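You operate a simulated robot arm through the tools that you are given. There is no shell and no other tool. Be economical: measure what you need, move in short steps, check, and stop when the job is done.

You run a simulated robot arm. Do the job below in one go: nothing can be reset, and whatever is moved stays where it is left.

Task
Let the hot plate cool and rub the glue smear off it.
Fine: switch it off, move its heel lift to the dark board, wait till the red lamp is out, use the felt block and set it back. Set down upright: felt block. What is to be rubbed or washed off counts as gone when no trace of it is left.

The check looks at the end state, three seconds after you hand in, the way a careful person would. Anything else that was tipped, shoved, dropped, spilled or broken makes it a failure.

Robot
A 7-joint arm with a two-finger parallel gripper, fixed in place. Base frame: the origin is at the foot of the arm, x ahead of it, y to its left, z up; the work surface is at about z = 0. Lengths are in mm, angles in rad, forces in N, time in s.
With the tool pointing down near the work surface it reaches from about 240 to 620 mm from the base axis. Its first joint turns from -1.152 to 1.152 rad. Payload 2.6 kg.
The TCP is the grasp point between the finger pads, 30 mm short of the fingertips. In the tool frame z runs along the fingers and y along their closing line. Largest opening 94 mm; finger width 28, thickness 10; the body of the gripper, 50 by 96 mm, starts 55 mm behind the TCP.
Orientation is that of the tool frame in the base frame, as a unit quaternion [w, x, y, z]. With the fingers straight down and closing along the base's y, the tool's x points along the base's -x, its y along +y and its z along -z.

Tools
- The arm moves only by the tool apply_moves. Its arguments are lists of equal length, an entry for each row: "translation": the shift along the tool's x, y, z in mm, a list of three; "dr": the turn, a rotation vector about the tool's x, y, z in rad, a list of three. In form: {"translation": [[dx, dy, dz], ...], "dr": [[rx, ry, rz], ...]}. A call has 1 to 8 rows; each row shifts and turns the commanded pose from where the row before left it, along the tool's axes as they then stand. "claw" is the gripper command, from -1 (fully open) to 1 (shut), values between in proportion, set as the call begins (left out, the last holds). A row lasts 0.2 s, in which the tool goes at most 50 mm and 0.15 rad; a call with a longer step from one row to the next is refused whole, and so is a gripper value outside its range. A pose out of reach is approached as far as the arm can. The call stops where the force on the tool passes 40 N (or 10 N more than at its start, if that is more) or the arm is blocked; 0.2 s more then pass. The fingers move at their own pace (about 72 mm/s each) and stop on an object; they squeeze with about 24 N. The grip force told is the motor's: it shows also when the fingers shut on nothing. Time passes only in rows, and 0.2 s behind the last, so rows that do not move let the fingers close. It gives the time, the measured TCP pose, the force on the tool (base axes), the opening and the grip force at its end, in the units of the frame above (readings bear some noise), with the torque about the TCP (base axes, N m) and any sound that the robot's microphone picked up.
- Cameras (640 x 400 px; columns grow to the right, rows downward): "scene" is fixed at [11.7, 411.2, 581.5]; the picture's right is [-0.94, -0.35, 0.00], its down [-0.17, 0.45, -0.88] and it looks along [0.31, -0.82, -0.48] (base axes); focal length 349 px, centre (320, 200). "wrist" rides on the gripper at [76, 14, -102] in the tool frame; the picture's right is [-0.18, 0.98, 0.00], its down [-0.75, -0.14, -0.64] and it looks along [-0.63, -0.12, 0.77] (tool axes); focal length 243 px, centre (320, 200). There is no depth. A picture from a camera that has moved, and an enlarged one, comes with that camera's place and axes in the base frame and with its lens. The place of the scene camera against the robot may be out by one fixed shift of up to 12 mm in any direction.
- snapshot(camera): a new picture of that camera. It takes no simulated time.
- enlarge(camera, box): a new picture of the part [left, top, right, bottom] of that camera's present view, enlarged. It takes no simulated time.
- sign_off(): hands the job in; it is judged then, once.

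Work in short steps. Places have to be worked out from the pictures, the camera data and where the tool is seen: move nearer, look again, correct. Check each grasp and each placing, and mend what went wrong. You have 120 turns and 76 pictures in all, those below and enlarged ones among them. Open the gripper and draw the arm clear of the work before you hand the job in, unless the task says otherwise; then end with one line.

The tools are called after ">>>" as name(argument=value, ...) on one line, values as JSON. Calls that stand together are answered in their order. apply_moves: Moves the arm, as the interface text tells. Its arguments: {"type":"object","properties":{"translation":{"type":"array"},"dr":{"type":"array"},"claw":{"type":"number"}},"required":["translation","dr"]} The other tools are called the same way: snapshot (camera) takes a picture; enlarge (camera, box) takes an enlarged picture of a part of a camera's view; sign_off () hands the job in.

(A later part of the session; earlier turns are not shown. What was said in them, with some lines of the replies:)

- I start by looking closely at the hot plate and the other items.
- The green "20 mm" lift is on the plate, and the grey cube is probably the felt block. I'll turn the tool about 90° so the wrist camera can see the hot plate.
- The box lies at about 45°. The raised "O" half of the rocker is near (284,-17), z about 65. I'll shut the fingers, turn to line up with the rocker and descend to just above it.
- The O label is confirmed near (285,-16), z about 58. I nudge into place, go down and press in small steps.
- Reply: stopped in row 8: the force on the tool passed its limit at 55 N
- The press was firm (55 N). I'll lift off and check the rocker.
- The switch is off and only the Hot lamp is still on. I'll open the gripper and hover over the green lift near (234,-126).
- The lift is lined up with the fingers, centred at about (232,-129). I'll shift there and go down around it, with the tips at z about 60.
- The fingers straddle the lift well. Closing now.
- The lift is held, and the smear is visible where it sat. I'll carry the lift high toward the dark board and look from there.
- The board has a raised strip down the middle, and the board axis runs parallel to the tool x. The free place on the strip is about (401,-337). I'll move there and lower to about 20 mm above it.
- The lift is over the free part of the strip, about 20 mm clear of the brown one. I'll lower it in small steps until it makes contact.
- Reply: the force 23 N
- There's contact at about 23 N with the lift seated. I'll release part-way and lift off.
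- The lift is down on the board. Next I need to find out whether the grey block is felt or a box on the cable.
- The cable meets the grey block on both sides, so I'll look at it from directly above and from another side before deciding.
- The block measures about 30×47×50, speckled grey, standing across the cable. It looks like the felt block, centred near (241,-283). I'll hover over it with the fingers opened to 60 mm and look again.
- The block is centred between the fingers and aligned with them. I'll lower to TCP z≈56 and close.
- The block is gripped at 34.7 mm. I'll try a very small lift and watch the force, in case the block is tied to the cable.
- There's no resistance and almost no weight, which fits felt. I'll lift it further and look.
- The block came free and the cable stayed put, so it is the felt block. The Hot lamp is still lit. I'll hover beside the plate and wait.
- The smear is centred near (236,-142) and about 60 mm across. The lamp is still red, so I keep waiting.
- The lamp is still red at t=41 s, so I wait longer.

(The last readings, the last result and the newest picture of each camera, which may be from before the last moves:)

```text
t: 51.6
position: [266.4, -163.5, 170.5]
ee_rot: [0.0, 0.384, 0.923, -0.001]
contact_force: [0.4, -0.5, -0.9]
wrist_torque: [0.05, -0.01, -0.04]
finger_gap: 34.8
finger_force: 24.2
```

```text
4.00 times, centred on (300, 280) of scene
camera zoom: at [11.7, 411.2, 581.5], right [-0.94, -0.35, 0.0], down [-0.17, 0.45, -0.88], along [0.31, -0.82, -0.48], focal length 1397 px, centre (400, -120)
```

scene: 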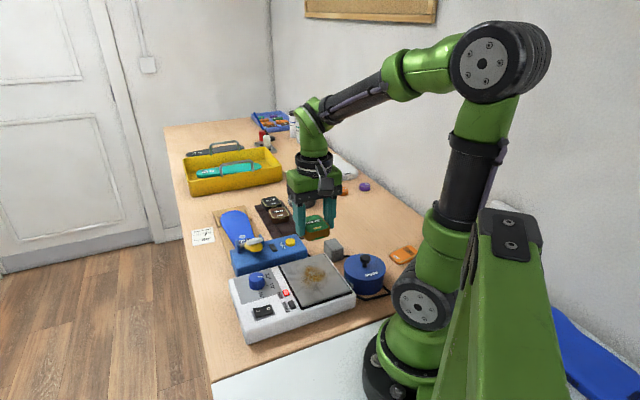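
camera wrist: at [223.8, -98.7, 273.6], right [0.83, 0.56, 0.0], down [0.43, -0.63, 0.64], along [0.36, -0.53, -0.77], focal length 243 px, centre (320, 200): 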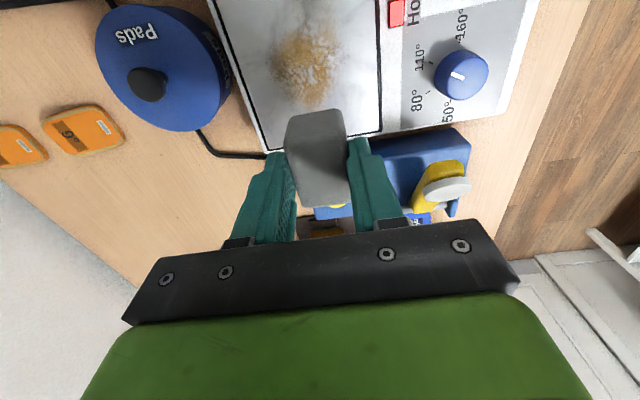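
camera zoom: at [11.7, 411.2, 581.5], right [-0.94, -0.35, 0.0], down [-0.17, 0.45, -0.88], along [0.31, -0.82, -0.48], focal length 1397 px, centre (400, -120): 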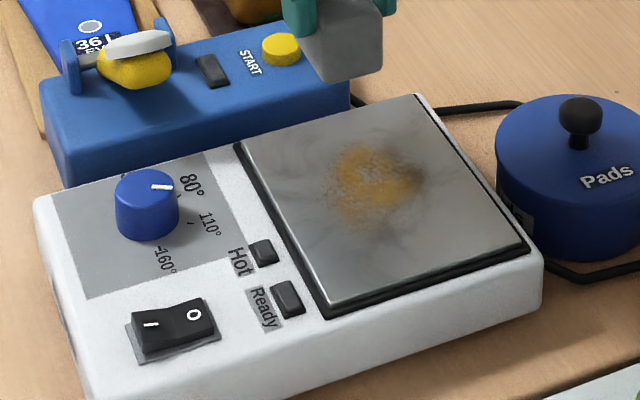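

The red lamp is out. I'll move over the smear and lower the felt in small steps to find the plate.

>>> apply_moves(translation=[[38, -7, 0], [0, 0, 30], [0, 0, 20], [0, 0, 6], [0, 0, 2], [0, 0, 2], [0, 0, 2], [0, 0, 0]], dr=[[0, 0, 0], [0, 0, 0], [0, 0, 0], [0, 0, 0], [0, 0, 0], [0, 0, 0], [0, 0, 0], [0, 0, 0]])

>>> enlarge(camera="scene", box=[250, 220, 390, 310])

```text
t: 53.4
position: [235.8, -141.5, 108.2]
ee_rot: [0.001, 0.384, 0.923, 0.0]
contact_force: [-5.6, 4.6, 33.0]
wrist_torque: [0.11, 0.12, -0.03]
finger_gap: 35.0
finger_force: 23.8
```

```text
4.44 times, centred on (320, 265) of scene
camera zoom: at [11.6, 411.2, 581.5], right [-0.94, -0.35, 0.0], down [-0.17, 0.45, -0.88], along [0.31, -0.82, -0.48], focal length 1552 px, centre (320, -89)
```

zoom: 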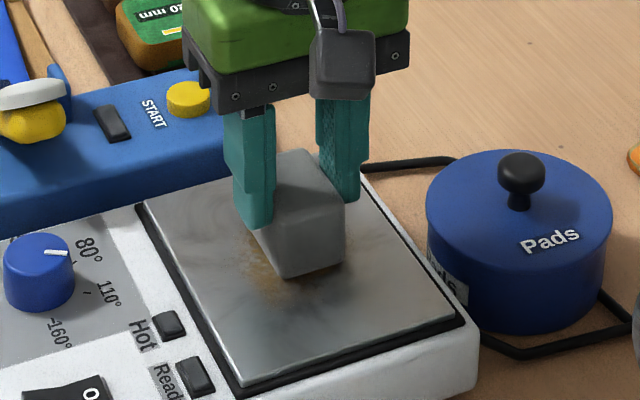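

The felt is on the plate at TCP z≈108 with 33 N, a bit much. I'll ease up 1 mm and start stroking across the smear.

>>> apply_moves(translation=[[0, 0, -1], [12, 0, 0], [12, 0, 0], [12, 0, 0], [-12, 0, 0], [-12, 0, 0], [-12, 0, 0], [0, 0, 0]], dr=[[0, 0, 0], [0, 0, 0], [0, 0, 0], [0, 0, 0], [0, 0, 0], [0, 0, 0], [0, 0, 0], [0, 0, 0]])

>>> enlarge(camera="scene", box=[250, 220, 390, 310])

```text
t: 55.2
position: [234.1, -143.1, 109.0]
ee_rot: [-0.001, 0.384, 0.923, 0.0]
contact_force: [-1.0, 0.2, -0.5]
wrist_torque: [0.01, -0.02, -0.02]
finger_gap: 34.7
finger_force: 24.2
```

```text
4.44 times, centred on (320, 265) of scene
camera zoom: at [11.7, 411.2, 581.5], right [-0.94, -0.35, 0.0], down [-0.17, 0.45, -0.88], along [0.31, -0.82, -0.48], focal length 1552 px, centre (320, -89)
```

zoom: 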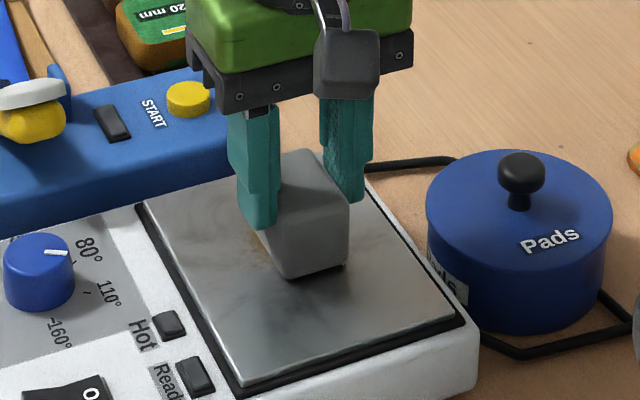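

The felt removes the smear, but contact is now light. I'll press down 0.8 mm and sweep the side nearer the knob.

>>> apply_moves(translation=[[0, 12, 0.8], [13, 0, 0], [13, 0, 0], [13, 0, 0], [0, 12, 0], [-13, 0, 0], [-13, 0, 0], [-13, 0, 0]], dr=[[0, 0, 0], [0, 0, 0], [0, 0, 0], [0, 0, 0], [0, 0, 0], [0, 0, 0], [0, 0, 0], [0, 0, 0]])

>>> apply_moves(translation=[[-13, 0, 0], [0, -14, 0], [0, -14, 0], [13, 0, 0], [0, -14, 0], [13, 0, 0], [13, 0, 0], [13, 0, 0]], dr=[[0, 0, 0], [0, 0, 0], [0, 0, 0], [0, 0, 0], [0, 0, 0], [0, 0, 0], [0, 0, 0], [0, 0, 0]])

>>> apply_moves(translation=[[0, 14, 0], [-13, 0, 0], [-13, 0, 0], [-13, 0, 0], [-13, 0, 0], [0, 0, -10], [-20, 0, -20], [-20, 0, -20]], dr=[[0, 0, 0], [0, 0, 0], [0, 0, 0], [0, 0, 0], [0, 0, 0], [0, 0, 0], [0, 0, 0], [0, 0, 0]])

>>> enlarge(camera="scene", box=[250, 220, 390, 310])

>>> snapshot(camera="wrist")

```text
t: 57.0
position: [251.5, -124.2, 108.8]
ee_rot: [-0.001, 0.384, 0.923, 0.001]
contact_force: [-0.5, 0.0, 0.0]
wrist_torque: [0.03, -0.02, -0.03]
finger_gap: 35.0
finger_force: 23.6
```

```text
t: 58.8
position: [198.2, -126.7, 107.9]
ee_rot: [0.002, 0.384, 0.923, -0.001]
contact_force: [4.3, -7.5, 18.2]
wrist_torque: [-0.27, -0.07, 0.01]
finger_gap: 34.6
finger_force: 23.8
```

```text
t: 60.6
position: [269.1, -184.6, 158.8]
ee_rot: [0.0, 0.384, 0.923, 0.0]
contact_force: [0.5, 0.6, -1.3]
wrist_torque: [0.0, -0.01, -0.01]
finger_gap: 34.4
finger_force: 23.7
```

```text
4.44 times, centred on (320, 265) of scene
camera zoom: at [11.7, 411.2, 581.5], right [-0.94, -0.35, 0.0], down [-0.17, 0.45, -0.88], along [0.31, -0.82, -0.48], focal length 1552 px, centre (320, -89)
```

zoom: 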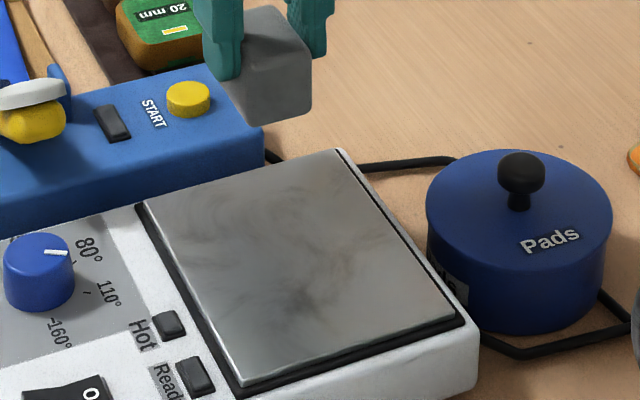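

```text
35 pictures are left
camera wrist: at [226.5, -119.9, 261.9], right [0.83, 0.56, 0.0], down [0.43, -0.63, 0.64], along [0.36, -0.53, -0.77], focal length 243 px, centre (320, 200)
```

wrist: 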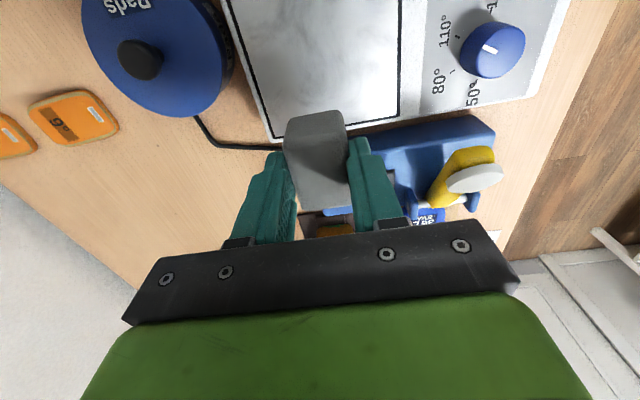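

The plate looks clean. I'll check closely for faint traces.

>>> enlarge(camera="scene", box=[275, 248, 355, 310])

>>> enlarge(camera="wrist", box=[220, 0, 410, 130])

```text
6.45 times, centred on (315, 279) of scene
camera zoom: at [11.7, 411.2, 581.5], right [-0.94, -0.35, 0.0], down [-0.17, 0.45, -0.88], along [0.31, -0.82, -0.48], focal length 2253 px, centre (352, -310)
```

zoom: 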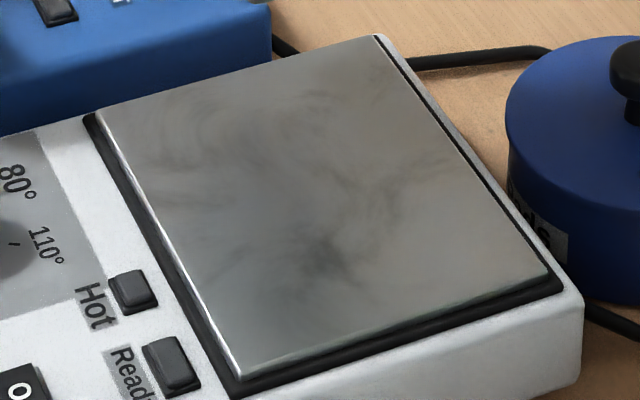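

```text
3.08 times, centred on (315, 65) of wrist
camera zoom: at [226.5, -119.9, 261.9], right [0.83, 0.56, 0.0], down [0.43, -0.63, 0.64], along [0.36, -0.53, -0.77], focal length 746 px, centre (335, 615)
```

zoom: 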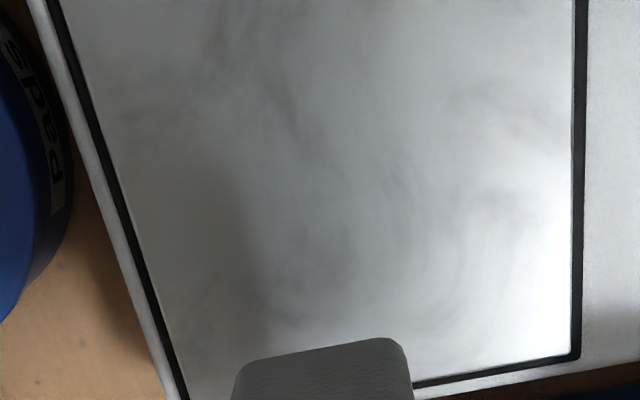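

No glue colour remains, only the plate's own grey wisps. Now I carry the felt block back to its original place at (241.5,-282).

>>> apply_moves(translation=[[-12, -22, -5], [-12, -22, 0], [-12, -22, 0], [-13, -23, 0], [0, 0, 0]], dr=[[0, 0, 0], [0, 0, 0], [0, 0, 0], [0, 0, 0], [0, 0, 0]])

>>> apply_moves(translation=[[0, 0, 30], [0, 0, 30], [0, 0, 20], [0, 0, 10], [0, 0, 5], [0, 0, 0]], dr=[[0, 0, 0], [0, 0, 0], [0, 0, 0], [0, 0, 0], [0, 0, 0], [0, 0, 0]])

>>> enlarge(camera="scene", box=[270, 200, 390, 275])

>>> snapshot(camera="wrist")

```text
t: 61.8
position: [239.0, -278.7, 163.3]
ee_rot: [0.0, 0.384, 0.923, 0.0]
contact_force: [0.2, 0.8, 0.6]
wrist_torque: [-0.02, -0.02, -0.02]
finger_gap: 34.7
finger_force: 23.7
```

```text
t: 63.2
position: [242.1, -277.8, 66.7]
ee_rot: [-0.001, 0.385, 0.923, 0.0]
contact_force: [0.5, 0.1, -0.8]
wrist_torque: [-0.04, 0.01, 0.0]
finger_gap: 34.8
finger_force: 23.5
```

```text
5.33 times, centred on (330, 238) of scene
camera zoom: at [11.7, 411.2, 581.5], right [-0.94, -0.35, 0.0], down [-0.17, 0.45, -0.88], along [0.31, -0.82, -0.48], focal length 1862 px, centre (267, 0)
```

zoom: 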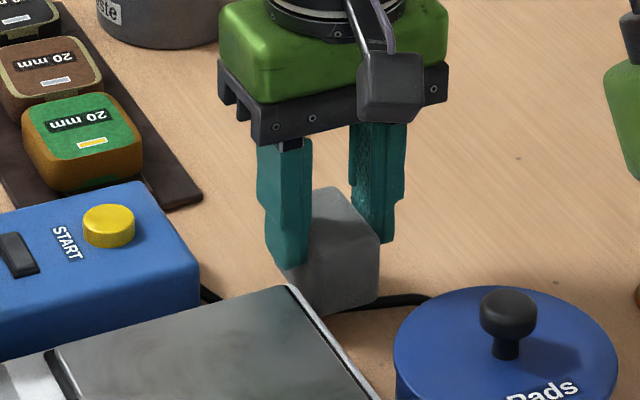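

```text
31 pictures are left
camera wrist: at [199.8, -213.2, 170.3], right [0.83, 0.56, 0.0], down [0.43, -0.63, 0.64], along [0.36, -0.53, -0.77], focal length 243 px, centre (320, 200)
```

wrist: 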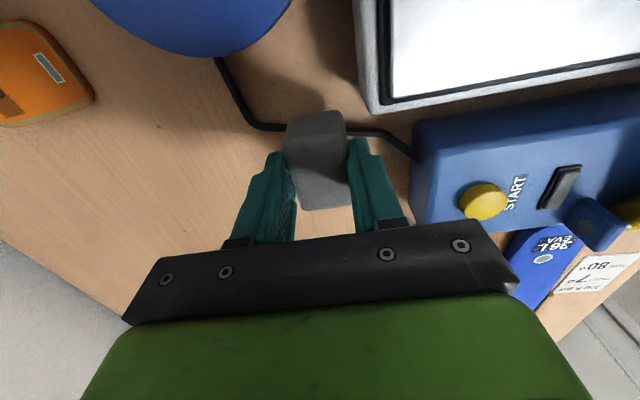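

The block is about 5 mm off its original spot toward the device. I'll shift it and lower to the table.

>>> apply_moves(translation=[[-1.2, -5.2, 0], [0, 0, 5], [0, 0, 3], [0, 0, 1.5], [0, 0, 1], [0, 0, 1], [0, 0, 0]], dr=[[0, 0, 0], [0, 0, 0], [0, 0, 0], [0, 0, 0], [0, 0, 0], [0, 0, 0], [0, 0, 0]])

>>> enlarge(camera="scene", box=[270, 200, 390, 275])

```text
t: 64.8
position: [239.3, -283.3, 55.3]
ee_rot: [0.0, 0.385, 0.923, 0.001]
contact_force: [0.0, -0.5, -1.5]
wrist_torque: [-0.03, 0.0, 0.0]
finger_gap: 34.8
finger_force: 24.2
```

```text
5.33 times, centred on (330, 238) of scene
camera zoom: at [11.7, 411.2, 581.5], right [-0.94, -0.35, 0.0], down [-0.17, 0.45, -0.88], along [0.31, -0.82, -0.48], focal length 1862 px, centre (267, 0)
```

zoom: 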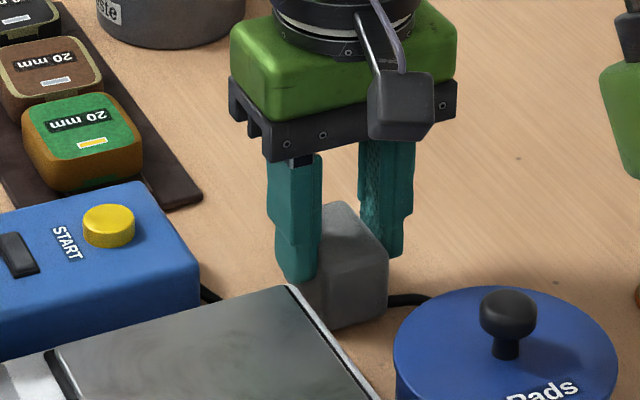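

It's within about 2 mm of the original spot and nearly on the table. I'll feel for contact.

>>> apply_moves(translation=[[0, -1.5, 0.6], [0, 0, 0.6], [0, 0, 0]], dr=[[0, 0, 0], [0, 0, 0], [0, 0, 0]])

```text
t: 65.6
position: [238.3, -284.2, 53.3]
ee_rot: [-0.001, 0.385, 0.923, 0.0]
contact_force: [0.3, 0.1, -0.8]
wrist_torque: [0.0, -0.01, 0.0]
finger_gap: 35.0
finger_force: 24.0
```

No contact yet; the block slid up slightly in the grip while rubbing. I'll continue down.

>>> apply_moves(translation=[[0, 0, 0.7], [0, 0, 0.7], [0, 0, 0]], dr=[[0, 0, 0], [0, 0, 0], [0, 0, 0]])

>>> apply_moves(translation=[[0, 0, 0.7], [0, 0, 0.7], [0, 0, 0]], dr=[[0, 0, 0], [0, 0, 0], [0, 0, 0]])

>>> enlarge(camera="scene", box=[290, 225, 370, 275])

```text
t: 66.4
position: [238.5, -284.3, 52.8]
ee_rot: [0.001, 0.385, 0.923, 0.0]
contact_force: [-6.4, 5.2, 22.2]
wrist_torque: [0.41, 0.55, 0.0]
finger_gap: 35.0
finger_force: 24.3
```

```text
t: 67.2
position: [238.6, -285.8, 51.6]
ee_rot: [0.0, 0.384, 0.924, -0.001]
contact_force: [-2.4, 6.3, 33.1]
wrist_torque: [0.13, 0.0, -0.03]
finger_gap: 34.8
finger_force: 24.2
```

```text
8.00 times, centred on (330, 250) of scene
camera zoom: at [11.6, 411.3, 581.4], right [-0.94, -0.35, 0.0], down [-0.17, 0.45, -0.88], along [0.31, -0.82, -0.48], focal length 2793 px, centre (240, -200)
```

zoom: 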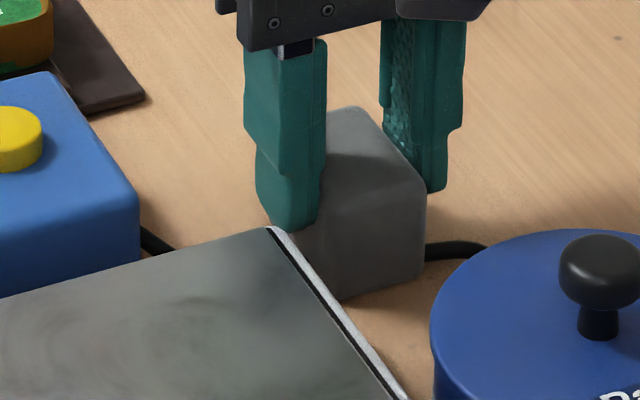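

The block is seated, with its edges at the original pixels. I'll release and rise straight up.

>>> apply_moves(translation=[[0, 0, -1], [0, 0, 0], [0, 0, 0], [0, 0, -15], [0, 0, -40], [0, 0, -45], [0, 0, -45], [0, 0, -45]], dr=[[0, 0, 0], [0, 0, 0], [0, 0, 0], [0, 0, 0], [0, 0, 0], [0, 0, 0], [0, 0, 0], [0, 0, 0]], claw=-0.28)

>>> apply_moves(translation=[[0, 20, -20], [-20, 20, -20], [-20, 20, -20], [-20, 20, -20], [0, 0, 0]], dr=[[0, 0, 0], [0, 0, 0], [0, 0, 0], [0, 0, 0], [0, 0, 0]], claw=-1)

>>> snapshot(camera="scene")

>>> enlarge(camera="scene", box=[220, 200, 400, 325])

>>> snapshot(camera="wrist")

```text
t: 69.0
position: [236.4, -284.0, 248.2]
ee_rot: [0.0, 0.384, 0.923, 0.0]
contact_force: [-0.3, -0.3, 0.4]
wrist_torque: [0.0, -0.02, -0.03]
finger_gap: 60.2
finger_force: 0.0
```

```text
t: 70.2
position: [336.3, -272.0, 326.7]
ee_rot: [0.0, 0.384, 0.923, 0.0]
contact_force: [0.2, -0.5, -0.4]
wrist_torque: [-0.01, 0.0, 0.04]
finger_gap: 93.9
finger_force: 0.1
```

```text
28 pictures are left
```

scene: 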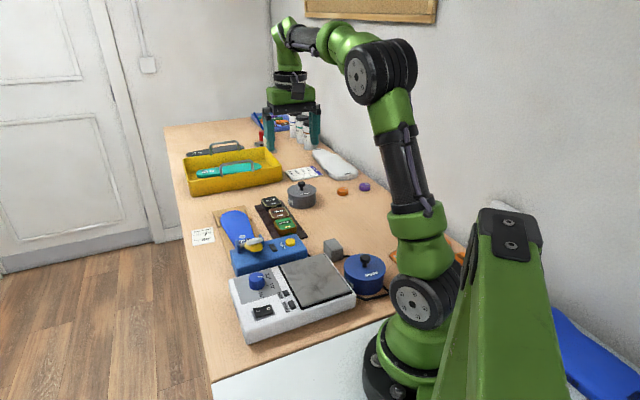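

```text
3.20 times, centred on (310, 262) of scene
camera zoom: at [11.7, 411.2, 581.5], right [-0.94, -0.35, 0.0], down [-0.17, 0.45, -0.88], along [0.31, -0.82, -0.48], focal length 1117 px, centre (352, 0)
```

zoom: 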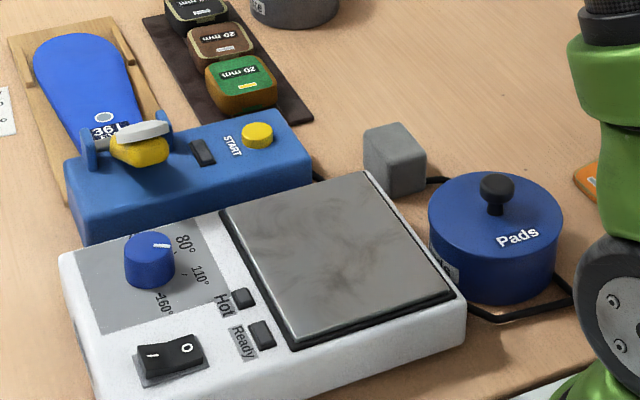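

```text
26 pictures are left
camera wrist: at [294.6, -205.3, 428.7], right [0.83, 0.56, 0.0], down [0.43, -0.63, 0.64], along [0.36, -0.53, -0.77], focal length 243 px, centre (320, 200)
```

wrist: 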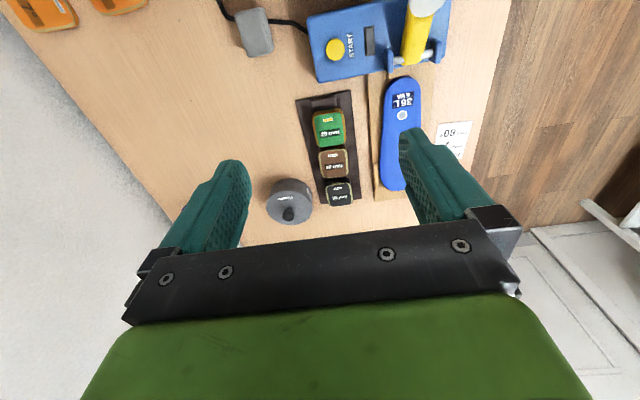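

Everything is in place; one last close look at the plate surface.

>>> enlarge(camera="scene", box=[280, 250, 350, 300])

```text
8.00 times, centred on (315, 275) of scene
camera zoom: at [11.7, 411.2, 581.5], right [-0.94, -0.35, 0.0], down [-0.17, 0.45, -0.88], along [0.31, -0.82, -0.48], focal length 2793 px, centre (360, -400)
```

zoom: 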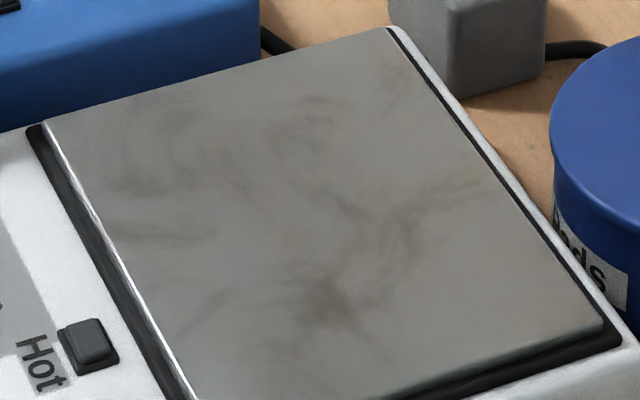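

The remaining wisps cover the whole plate and were there before the rubbing, so they belong to the metal. The lamps are out, the lift is on the board, the felt block is back upright and the arm is clear. Handing in.

>>> sign_off()

```text
The job is handed in.
```

The hot plate is off and its red lamp is out. The glue smear is rubbed off with no trace visible, the heel lift is on the dark board, and the felt block is back upright in its place.
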